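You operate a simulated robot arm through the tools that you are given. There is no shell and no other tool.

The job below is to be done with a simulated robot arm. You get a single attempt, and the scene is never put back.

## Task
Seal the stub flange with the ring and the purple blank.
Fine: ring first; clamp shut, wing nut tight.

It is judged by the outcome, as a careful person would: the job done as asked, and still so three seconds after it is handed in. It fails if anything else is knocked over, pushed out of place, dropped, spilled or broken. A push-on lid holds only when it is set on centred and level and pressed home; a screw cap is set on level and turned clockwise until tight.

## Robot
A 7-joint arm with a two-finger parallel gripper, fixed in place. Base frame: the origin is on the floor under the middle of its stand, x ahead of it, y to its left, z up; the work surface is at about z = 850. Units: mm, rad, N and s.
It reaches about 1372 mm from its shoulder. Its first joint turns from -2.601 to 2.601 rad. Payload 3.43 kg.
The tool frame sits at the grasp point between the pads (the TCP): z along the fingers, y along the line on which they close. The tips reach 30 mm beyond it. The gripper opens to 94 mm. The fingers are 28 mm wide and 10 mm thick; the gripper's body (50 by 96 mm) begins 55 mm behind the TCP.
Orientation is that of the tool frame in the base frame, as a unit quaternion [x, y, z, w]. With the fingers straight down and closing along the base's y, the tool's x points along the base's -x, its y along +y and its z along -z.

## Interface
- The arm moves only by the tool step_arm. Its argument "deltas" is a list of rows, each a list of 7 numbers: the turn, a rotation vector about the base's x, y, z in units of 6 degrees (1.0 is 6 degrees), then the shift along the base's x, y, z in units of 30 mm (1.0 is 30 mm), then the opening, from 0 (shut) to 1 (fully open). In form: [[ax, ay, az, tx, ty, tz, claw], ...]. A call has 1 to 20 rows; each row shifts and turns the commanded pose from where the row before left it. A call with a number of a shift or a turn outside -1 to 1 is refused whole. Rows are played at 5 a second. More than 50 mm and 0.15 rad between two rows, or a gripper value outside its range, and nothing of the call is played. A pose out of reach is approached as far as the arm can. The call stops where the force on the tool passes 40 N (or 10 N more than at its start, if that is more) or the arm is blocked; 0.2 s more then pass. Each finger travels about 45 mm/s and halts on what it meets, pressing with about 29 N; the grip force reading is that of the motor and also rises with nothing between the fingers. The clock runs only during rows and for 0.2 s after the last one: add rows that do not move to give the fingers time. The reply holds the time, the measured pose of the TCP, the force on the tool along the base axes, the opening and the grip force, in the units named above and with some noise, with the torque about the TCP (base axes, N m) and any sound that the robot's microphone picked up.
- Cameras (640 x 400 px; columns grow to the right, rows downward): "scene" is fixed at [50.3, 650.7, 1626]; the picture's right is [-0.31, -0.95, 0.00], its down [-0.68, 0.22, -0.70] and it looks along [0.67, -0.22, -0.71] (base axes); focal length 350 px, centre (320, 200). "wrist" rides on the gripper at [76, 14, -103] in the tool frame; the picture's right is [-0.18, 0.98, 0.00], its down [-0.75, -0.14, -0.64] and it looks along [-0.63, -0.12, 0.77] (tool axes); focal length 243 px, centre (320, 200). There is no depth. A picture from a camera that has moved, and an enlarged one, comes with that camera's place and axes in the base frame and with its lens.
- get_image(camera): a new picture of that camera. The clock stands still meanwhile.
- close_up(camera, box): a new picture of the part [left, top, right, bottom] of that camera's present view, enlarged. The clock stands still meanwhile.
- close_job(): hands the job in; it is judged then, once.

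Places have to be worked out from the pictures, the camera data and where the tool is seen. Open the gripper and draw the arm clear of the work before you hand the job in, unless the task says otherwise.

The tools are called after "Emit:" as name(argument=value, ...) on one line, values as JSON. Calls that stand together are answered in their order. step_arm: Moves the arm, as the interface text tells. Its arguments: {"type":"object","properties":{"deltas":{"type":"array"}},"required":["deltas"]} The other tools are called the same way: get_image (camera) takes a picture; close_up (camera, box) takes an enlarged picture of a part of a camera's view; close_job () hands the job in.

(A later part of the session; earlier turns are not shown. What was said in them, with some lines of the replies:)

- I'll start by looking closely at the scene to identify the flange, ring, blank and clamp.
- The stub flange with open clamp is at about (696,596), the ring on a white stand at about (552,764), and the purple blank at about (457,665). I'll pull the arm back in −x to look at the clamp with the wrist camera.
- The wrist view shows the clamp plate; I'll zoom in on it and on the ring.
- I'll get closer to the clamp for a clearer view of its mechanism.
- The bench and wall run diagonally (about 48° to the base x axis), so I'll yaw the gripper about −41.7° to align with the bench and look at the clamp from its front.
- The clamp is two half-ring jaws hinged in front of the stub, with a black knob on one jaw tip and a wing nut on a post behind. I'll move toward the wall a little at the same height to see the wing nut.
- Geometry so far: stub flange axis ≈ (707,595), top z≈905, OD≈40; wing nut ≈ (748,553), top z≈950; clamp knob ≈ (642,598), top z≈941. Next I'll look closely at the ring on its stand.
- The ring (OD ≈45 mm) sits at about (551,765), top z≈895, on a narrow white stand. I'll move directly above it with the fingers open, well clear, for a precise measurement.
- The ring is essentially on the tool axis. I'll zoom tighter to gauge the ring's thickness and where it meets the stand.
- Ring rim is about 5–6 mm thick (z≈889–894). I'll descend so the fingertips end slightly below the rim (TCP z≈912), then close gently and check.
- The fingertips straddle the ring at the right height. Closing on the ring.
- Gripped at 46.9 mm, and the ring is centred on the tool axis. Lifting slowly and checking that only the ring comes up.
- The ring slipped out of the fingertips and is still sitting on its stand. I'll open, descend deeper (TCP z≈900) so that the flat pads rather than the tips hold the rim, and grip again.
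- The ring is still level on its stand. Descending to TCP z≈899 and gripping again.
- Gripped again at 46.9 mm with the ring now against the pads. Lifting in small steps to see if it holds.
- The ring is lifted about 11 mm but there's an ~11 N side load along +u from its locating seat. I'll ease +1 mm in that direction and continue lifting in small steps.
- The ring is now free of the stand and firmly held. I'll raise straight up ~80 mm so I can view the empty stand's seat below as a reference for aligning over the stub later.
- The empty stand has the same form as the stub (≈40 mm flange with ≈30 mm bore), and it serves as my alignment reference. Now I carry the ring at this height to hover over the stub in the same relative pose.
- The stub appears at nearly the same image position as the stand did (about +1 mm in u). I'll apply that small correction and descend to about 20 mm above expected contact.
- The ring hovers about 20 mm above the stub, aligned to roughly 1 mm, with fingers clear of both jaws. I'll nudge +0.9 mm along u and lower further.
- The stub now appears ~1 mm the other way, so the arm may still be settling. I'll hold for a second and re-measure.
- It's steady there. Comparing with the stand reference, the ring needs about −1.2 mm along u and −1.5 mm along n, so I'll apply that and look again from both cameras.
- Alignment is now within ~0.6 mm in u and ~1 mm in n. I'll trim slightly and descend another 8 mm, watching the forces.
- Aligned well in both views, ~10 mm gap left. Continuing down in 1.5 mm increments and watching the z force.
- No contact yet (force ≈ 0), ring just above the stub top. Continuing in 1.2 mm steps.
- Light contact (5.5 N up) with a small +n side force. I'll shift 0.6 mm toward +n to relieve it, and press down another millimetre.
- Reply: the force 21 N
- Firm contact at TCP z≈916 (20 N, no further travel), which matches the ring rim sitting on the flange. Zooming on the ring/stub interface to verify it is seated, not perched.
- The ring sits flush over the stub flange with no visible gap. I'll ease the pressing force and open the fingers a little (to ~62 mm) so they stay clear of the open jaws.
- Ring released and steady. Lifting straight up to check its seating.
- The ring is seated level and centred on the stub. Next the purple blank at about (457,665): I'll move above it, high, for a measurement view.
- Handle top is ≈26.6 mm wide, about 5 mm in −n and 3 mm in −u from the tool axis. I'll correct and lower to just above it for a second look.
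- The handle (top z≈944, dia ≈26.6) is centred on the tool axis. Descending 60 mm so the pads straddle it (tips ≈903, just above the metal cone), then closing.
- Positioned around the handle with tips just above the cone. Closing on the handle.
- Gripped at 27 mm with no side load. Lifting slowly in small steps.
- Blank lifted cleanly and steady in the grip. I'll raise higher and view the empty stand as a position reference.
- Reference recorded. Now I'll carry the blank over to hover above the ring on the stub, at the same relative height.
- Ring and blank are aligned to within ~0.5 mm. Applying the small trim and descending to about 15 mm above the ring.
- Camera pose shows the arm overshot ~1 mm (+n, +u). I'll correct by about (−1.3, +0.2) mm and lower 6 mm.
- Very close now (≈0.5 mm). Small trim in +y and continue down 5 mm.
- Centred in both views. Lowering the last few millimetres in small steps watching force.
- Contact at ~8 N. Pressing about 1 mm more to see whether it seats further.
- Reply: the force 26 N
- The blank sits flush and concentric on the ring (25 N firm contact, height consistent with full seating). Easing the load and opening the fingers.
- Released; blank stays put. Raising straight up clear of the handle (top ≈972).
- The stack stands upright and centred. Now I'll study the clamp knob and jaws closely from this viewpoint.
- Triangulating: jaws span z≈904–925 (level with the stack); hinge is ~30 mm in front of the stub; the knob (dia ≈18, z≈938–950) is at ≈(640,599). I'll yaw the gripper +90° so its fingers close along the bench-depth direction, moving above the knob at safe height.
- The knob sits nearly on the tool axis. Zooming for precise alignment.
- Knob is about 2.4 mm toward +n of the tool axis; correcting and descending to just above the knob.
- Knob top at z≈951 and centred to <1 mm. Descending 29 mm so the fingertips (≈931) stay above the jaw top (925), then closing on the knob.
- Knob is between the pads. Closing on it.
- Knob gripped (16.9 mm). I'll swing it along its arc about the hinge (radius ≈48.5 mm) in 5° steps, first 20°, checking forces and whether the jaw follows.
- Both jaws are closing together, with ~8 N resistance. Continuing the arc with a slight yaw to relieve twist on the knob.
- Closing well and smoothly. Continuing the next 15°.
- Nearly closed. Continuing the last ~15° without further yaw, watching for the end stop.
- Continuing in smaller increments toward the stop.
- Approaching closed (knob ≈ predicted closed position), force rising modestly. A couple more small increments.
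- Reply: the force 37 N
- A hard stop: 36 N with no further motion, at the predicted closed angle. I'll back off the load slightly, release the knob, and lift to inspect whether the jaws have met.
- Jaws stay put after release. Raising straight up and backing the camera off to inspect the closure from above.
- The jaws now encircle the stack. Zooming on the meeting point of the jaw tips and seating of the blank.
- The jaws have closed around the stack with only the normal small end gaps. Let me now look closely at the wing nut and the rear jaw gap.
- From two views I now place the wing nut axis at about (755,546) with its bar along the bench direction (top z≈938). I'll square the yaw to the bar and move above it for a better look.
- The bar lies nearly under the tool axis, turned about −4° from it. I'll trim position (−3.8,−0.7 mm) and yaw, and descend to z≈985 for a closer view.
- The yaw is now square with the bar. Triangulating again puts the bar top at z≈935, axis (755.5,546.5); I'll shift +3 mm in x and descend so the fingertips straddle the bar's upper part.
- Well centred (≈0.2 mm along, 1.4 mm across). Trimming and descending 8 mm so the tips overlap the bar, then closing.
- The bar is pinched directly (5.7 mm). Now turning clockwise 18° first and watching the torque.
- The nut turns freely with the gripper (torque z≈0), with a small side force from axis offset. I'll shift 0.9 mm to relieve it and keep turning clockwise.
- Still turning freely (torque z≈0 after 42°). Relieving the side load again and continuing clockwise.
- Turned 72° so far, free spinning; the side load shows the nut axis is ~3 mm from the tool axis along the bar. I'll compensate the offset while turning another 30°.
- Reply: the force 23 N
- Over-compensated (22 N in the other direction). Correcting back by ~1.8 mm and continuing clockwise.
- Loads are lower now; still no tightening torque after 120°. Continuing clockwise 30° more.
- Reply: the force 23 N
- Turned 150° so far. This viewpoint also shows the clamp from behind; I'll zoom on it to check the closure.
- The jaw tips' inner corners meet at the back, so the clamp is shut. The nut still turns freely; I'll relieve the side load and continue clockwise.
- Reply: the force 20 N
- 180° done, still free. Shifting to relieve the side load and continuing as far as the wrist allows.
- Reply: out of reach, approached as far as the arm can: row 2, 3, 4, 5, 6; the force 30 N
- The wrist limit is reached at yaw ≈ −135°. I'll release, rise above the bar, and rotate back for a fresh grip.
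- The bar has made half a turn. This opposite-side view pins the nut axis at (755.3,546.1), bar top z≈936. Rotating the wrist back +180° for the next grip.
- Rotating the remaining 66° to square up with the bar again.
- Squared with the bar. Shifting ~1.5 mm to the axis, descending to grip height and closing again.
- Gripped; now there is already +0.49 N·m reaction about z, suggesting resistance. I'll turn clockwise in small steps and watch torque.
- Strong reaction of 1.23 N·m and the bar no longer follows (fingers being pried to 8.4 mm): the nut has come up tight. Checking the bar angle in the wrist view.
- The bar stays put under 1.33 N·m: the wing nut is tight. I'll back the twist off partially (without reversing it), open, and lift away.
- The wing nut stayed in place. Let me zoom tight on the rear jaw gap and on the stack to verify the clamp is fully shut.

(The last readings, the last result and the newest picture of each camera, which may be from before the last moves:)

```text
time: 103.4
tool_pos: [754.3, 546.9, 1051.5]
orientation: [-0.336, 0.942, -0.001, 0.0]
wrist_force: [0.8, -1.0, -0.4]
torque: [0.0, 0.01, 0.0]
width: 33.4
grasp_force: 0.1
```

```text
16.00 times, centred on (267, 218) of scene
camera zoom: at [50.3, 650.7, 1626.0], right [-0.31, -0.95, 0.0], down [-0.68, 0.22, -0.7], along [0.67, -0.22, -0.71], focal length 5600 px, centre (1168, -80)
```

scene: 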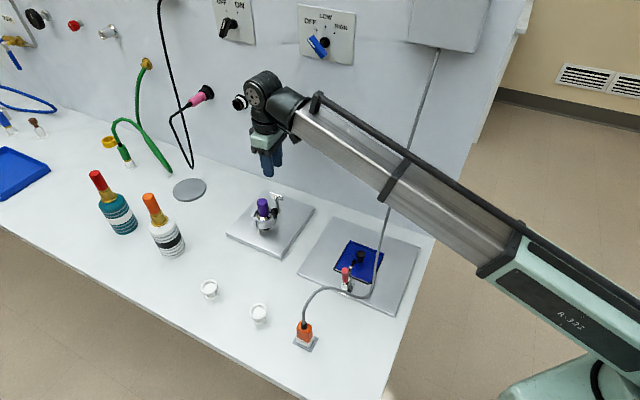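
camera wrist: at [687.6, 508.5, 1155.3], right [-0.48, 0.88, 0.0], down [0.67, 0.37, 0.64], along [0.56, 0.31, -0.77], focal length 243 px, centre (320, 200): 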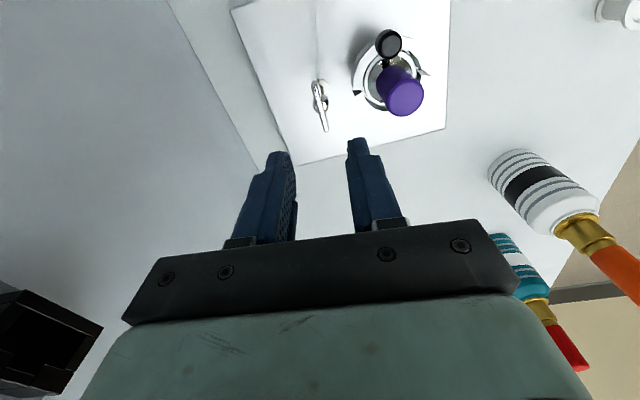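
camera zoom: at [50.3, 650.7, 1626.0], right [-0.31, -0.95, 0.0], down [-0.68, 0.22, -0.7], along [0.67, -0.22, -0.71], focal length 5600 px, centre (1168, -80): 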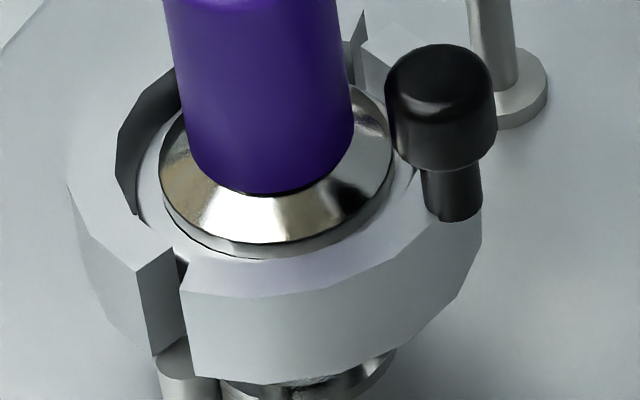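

Front and rear jaw gaps are equal (≈2.4 mm inner), so the clamp is at its closed position, with the stack level and centred inside. I'll now draw the arm well clear, up and back, with the gripper open.

Emit:
step_arm(deltas=[[0, 0, 0, 0, 0, 0.6, 0.5], [0, 0, 0, 0, 0, 0.9, 0.6], [0, 0, 0, 0, 0, 0.9, 0.8], [0, 0, 0, 0, 0, 0.9, 1], [0, 0, 0, 0, 0, 0.9, 1], [0, 0, 0, -0.5, 0, 0.5, 1], [0, 0, 0, -0.9, 0, 0.2, 1], [0, 0, 0, -0.9, 0, 0, 1], [0, 0, 0, -0.9, 0, 0, 1], [0, 0, 0, -0.9, 0, 0, 1], [0, 0, 0, -0.9, 0, 0, 1], [0, 0, 0, -0.6, 0, 0, 1], [0, 0, 0, 0, 0, 0, 1]])

Emit:
get_image(camera="scene")

Emit:
close_up(camera="scene", box=[240, 180, 300, 235])

Emit:
get_image(camera="wrist")

```text
time: 105.0
tool_pos: [715.9, 548.1, 1198.2]
orientation: [-0.339, 0.941, 0.001, 0.006]
wrist_force: [2.8, 5.7, -8.7]
torque: [-0.19, -0.27, -0.26]
width: 94.2
grasp_force: 0.1
stopped in row 8: the force on the tool passed its limit at 52 N (the readings are from after the stop); the commanded pose is now the measured one
```

```text
taken
```

scene: 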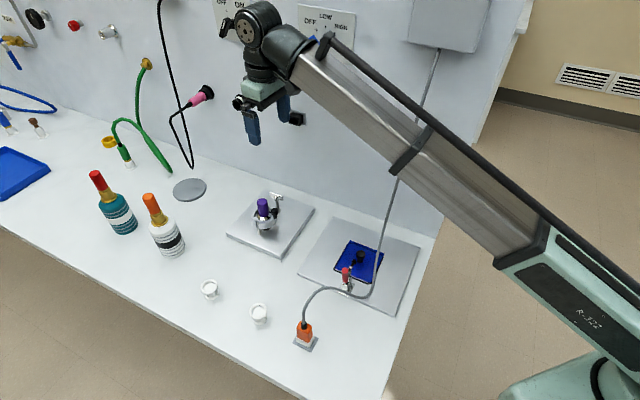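

```text
7.27 times, centred on (270, 208) of scene
camera zoom: at [50.3, 650.7, 1626.0], right [-0.31, -0.95, 0.0], down [-0.68, 0.22, -0.7], along [0.67, -0.22, -0.71], focal length 2546 px, centre (684, 146)
```

zoom: 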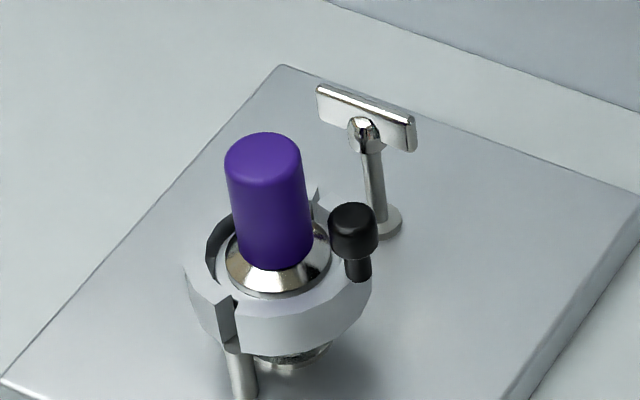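

```text
taken
camera wrist: at [648.6, 508.8, 1301.1], right [-0.48, 0.88, 0.0], down [0.66, 0.37, 0.65], along [0.57, 0.31, -0.76], focal length 243 px, centre (320, 200)
```

wrist: 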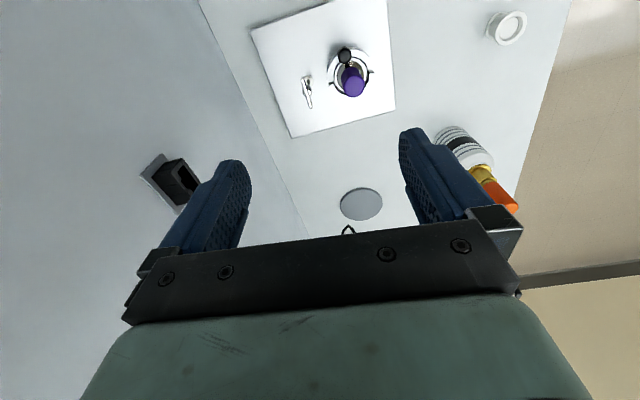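

The retreat stopped on a force spike at z≈1198. Before moving on, I'll inspect what the hand might have touched.

Emit:
close_up(camera="scene", box=[200, 0, 320, 150])

Emit:
close_up(camera="scene", box=[205, 0, 275, 50])

Emit:
close_up(camera="wrist", box=[120, 120, 280, 260])

```text
2.67 times, centred on (260, 75) of scene
camera zoom: at [50.3, 650.7, 1626.0], right [-0.31, -0.95, 0.0], down [-0.68, 0.22, -0.7], along [0.67, -0.22, -0.71], focal length 933 px, centre (480, 533)
```

zoom: 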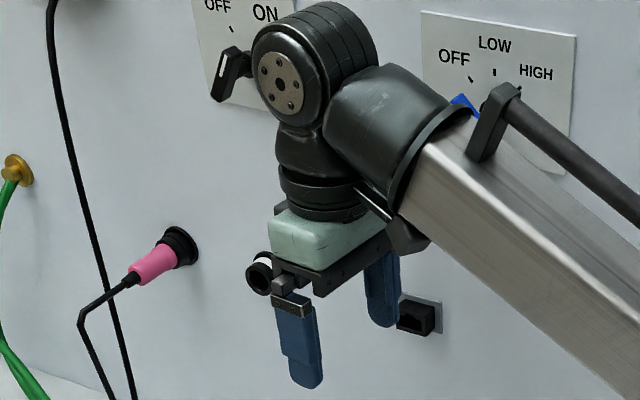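

```text
8.00 times, centred on (240, 25) of scene
camera zoom: at [50.3, 650.7, 1626.0], right [-0.31, -0.95, 0.0], down [-0.68, 0.22, -0.7], along [0.67, -0.22, -0.71], focal length 2800 px, centre (960, 1600)
```

zoom: 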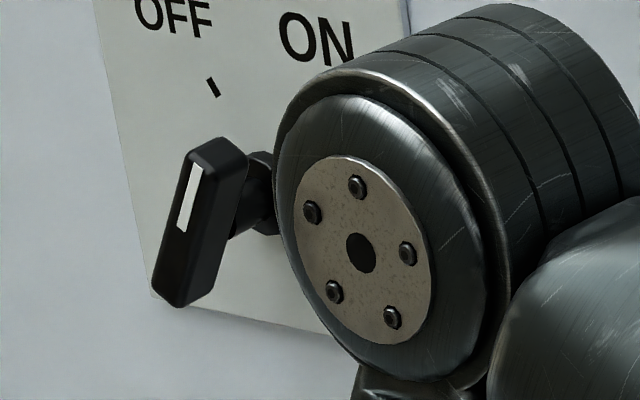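

```text
2.86 times, centred on (200, 190) of wrist
camera zoom: at [648.6, 508.8, 1301.1], right [-0.48, 0.88, 0.0], down [0.66, 0.37, 0.65], along [0.57, 0.31, -0.76], focal length 693 px, centre (663, 229)
```

zoom: 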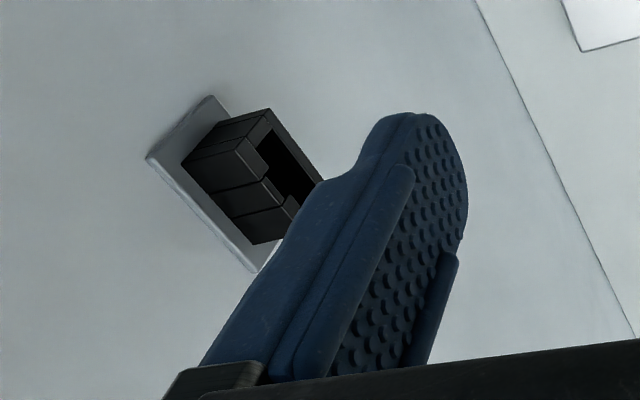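

The scene close-up shows the wrist-camera box under the hand has touched the robot's own forearm (self-contact), nothing on the bench or wall. I'll back off slightly and yaw the hand away from the forearm before retreating.

Emit:
step_arm(deltas=[[0, 0, 0, 0.3, 0, -0.4, 1], [0, 0, 0, 0.3, 0, -0.4, 1], [0, 0, 0, 0, 0, 0, 1]])

Emit:
close_up(camera="scene", box=[200, 0, 320, 150])

```text
time: 105.8
tool_pos: [733.9, 549.0, 1175.1]
orientation: [-0.339, 0.941, 0.001, 0.004]
wrist_force: [-0.5, 0.7, 0.4]
torque: [-0.03, -0.02, 0.01]
width: 93.9
grasp_force: 0.1
```

```text
2.67 times, centred on (260, 75) of scene
camera zoom: at [50.3, 650.7, 1626.0], right [-0.31, -0.95, 0.0], down [-0.68, 0.22, -0.7], along [0.67, -0.22, -0.71], focal length 933 px, centre (480, 533)
```

zoom: 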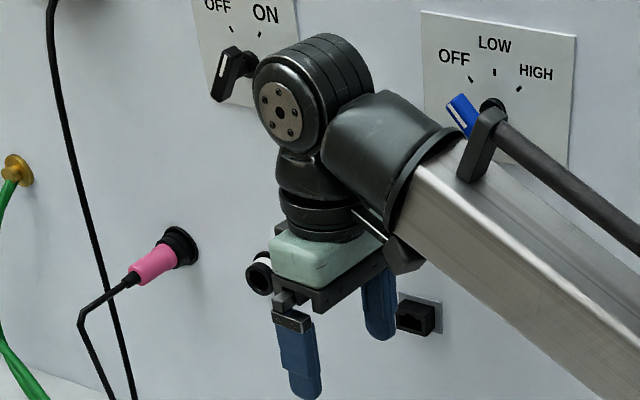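

Contact is cleared (forces ≈0). Yawing −42° to swing the camera box out from under the forearm, then retreating back and up.

Emit:
step_arm(deltas=[[0, 0, -1, 0, 0, 0, 1], [0, 0, -1, 0, 0, 0, 1], [0, 0, -1, 0, 0, 0, 1], [0, 0, -1, 0, 0, 0, 1], [0, 0, -1, 0, 0, 0, 1], [0, 0, -1, 0, 0, 0, 1], [0, 0, -0.5, -0.5, 0, 0, 1], [0, 0, 0, -0.8, 0, 0, 1], [0, 0, 0, -0.8, 0, 0, 1], [0, 0, 0, -0.8, 0, 0, 1], [0, 0, 0, -0.8, 0, 0, 1], [0, 0, 0, -0.5, 0, 0, 1], [0, 0, 0, 0, 0, 0, 1]])

Emit:
get_image(camera="scene")

Emit:
get_image(camera="wrist")

Emit:
close_up(camera="scene", box=[240, 180, 300, 235])

```text
time: 108.6
tool_pos: [608.7, 547.6, 1173.4]
orientation: [-0.006, 1.0, 0.001, 0.006]
wrist_force: [0.2, -0.3, -0.1]
torque: [0.02, 0.01, -0.01]
width: 94.1
grasp_force: 0.1
```

```text
taken
```

scene: 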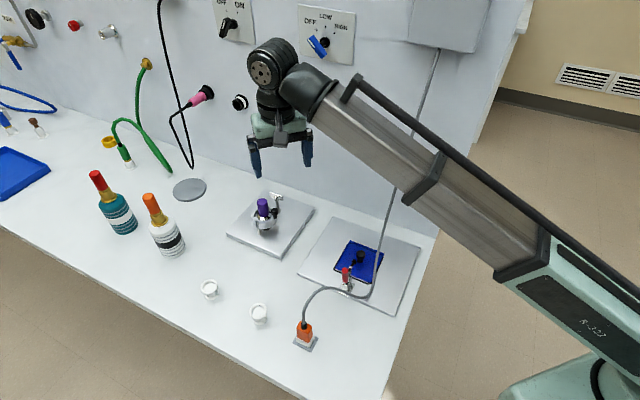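

```text
taken
camera wrist: at [531.7, 559.6, 1275.7], right [0.17, 0.98, 0.0], down [0.75, -0.13, 0.65], along [0.64, -0.11, -0.76], focal length 243 px, centre (320, 200)
```

wrist: 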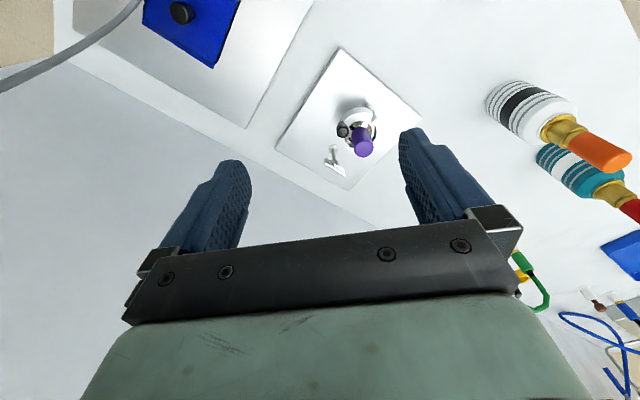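

```text
7.27 times, centred on (270, 208) of scene
camera zoom: at [50.3, 650.7, 1626.0], right [-0.31, -0.95, 0.0], down [-0.68, 0.22, -0.7], along [0.67, -0.22, -0.71], focal length 2546 px, centre (684, 146)
```

zoom: 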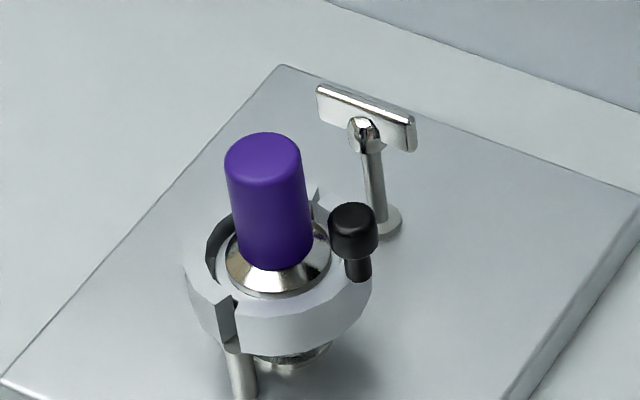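

Arm is clear and the gripper is open; wall switches and everything else look unchanged. One last zoom on the finished assembly and the surrounding items before handing in.

Emit:
close_up(camera="wrist", box=[310, 90, 400, 180])

Emit:
close_up(camera="scene", box=[250, 192, 290, 232])

Emit:
close_up(camera="scene", box=[80, 150, 340, 360])

```text
4.44 times, centred on (355, 135) of wrist
camera zoom: at [531.7, 559.6, 1275.7], right [0.17, 0.98, 0.0], down [0.75, -0.13, 0.65], along [0.64, -0.11, -0.76], focal length 1078 px, centre (164, 489)
```

zoom: 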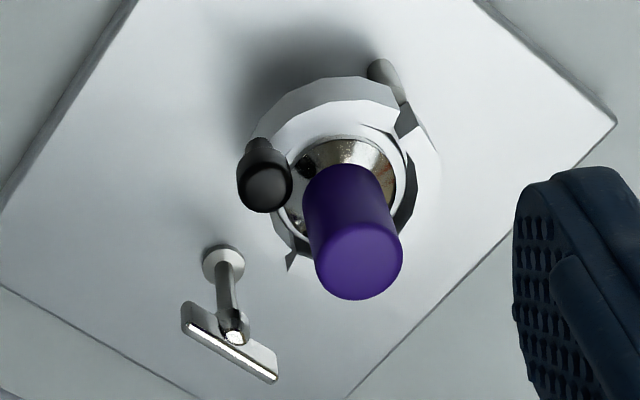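

```text
10.00 times, centred on (270, 212) of scene
camera zoom: at [50.3, 650.7, 1626.0], right [-0.31, -0.95, 0.0], down [-0.68, 0.22, -0.7], along [0.67, -0.22, -0.71], focal length 3500 px, centre (820, 80)
```

zoom: 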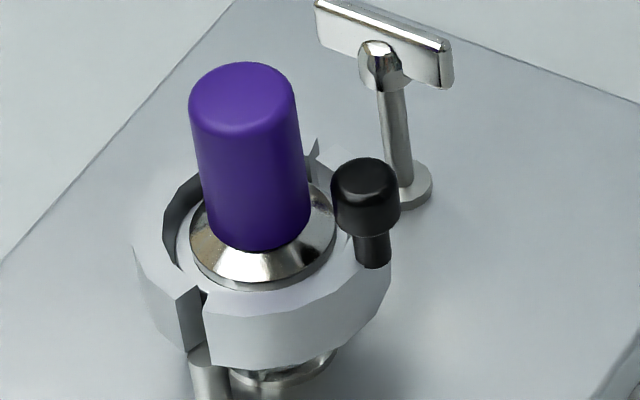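

```text
1.90 times, centred on (210, 255) of scene
camera zoom: at [50.3, 650.7, 1626.0], right [-0.31, -0.95, 0.0], down [-0.68, 0.22, -0.7], along [0.67, -0.22, -0.71], focal length 667 px, centre (530, 95)
```

zoom: 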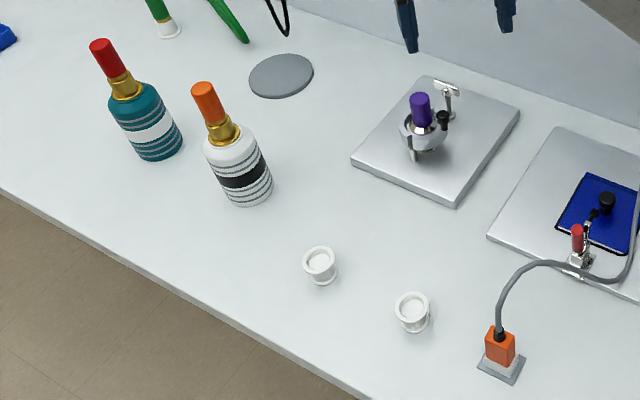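

The ring and purple blank are on the stub and look level and centred. The clamp is shut around them, the wing nut held at about 1.3 N·m, and nothing else on the bench appears disturbed. The gripper is open and the arm is clear, so I'm handing in the job.

Emit:
close_job()

```text
The job is handed in.
```

I sealed the stub flange: the ring went on first, then the purple blank. The clamp is shut around both and the wing nut is tight. I've handed the job in and haven't seen the verdict.

- **Ring and blank:** both sit level and centred on the stub. The ring slipped out of the fingertips on the first lift but stayed on its stand, and a deeper grip held it.
- **Clamp:** the jaws came to a hard stop at about 36 N. The gaps between them at front and back look equal, about 2.4 mm, so I judged the clamp fully shut.
- **Wing nut:** it turned freely for half a turn clockwise, then stopped. It didn't move under about 1.3 N·m.
- **Retreat:** while backing away, the arm stopped on a force spike of about 52 N. The pictures show the wrist camera against the robot's own forearm, clear of the bench and wall. I backed off, turned the hand and retreated without further contact.

Before handing in, the bench items and wall switches looked undisturbed, and both empty stands were upright. The gripper was open and the arm clear of the work.
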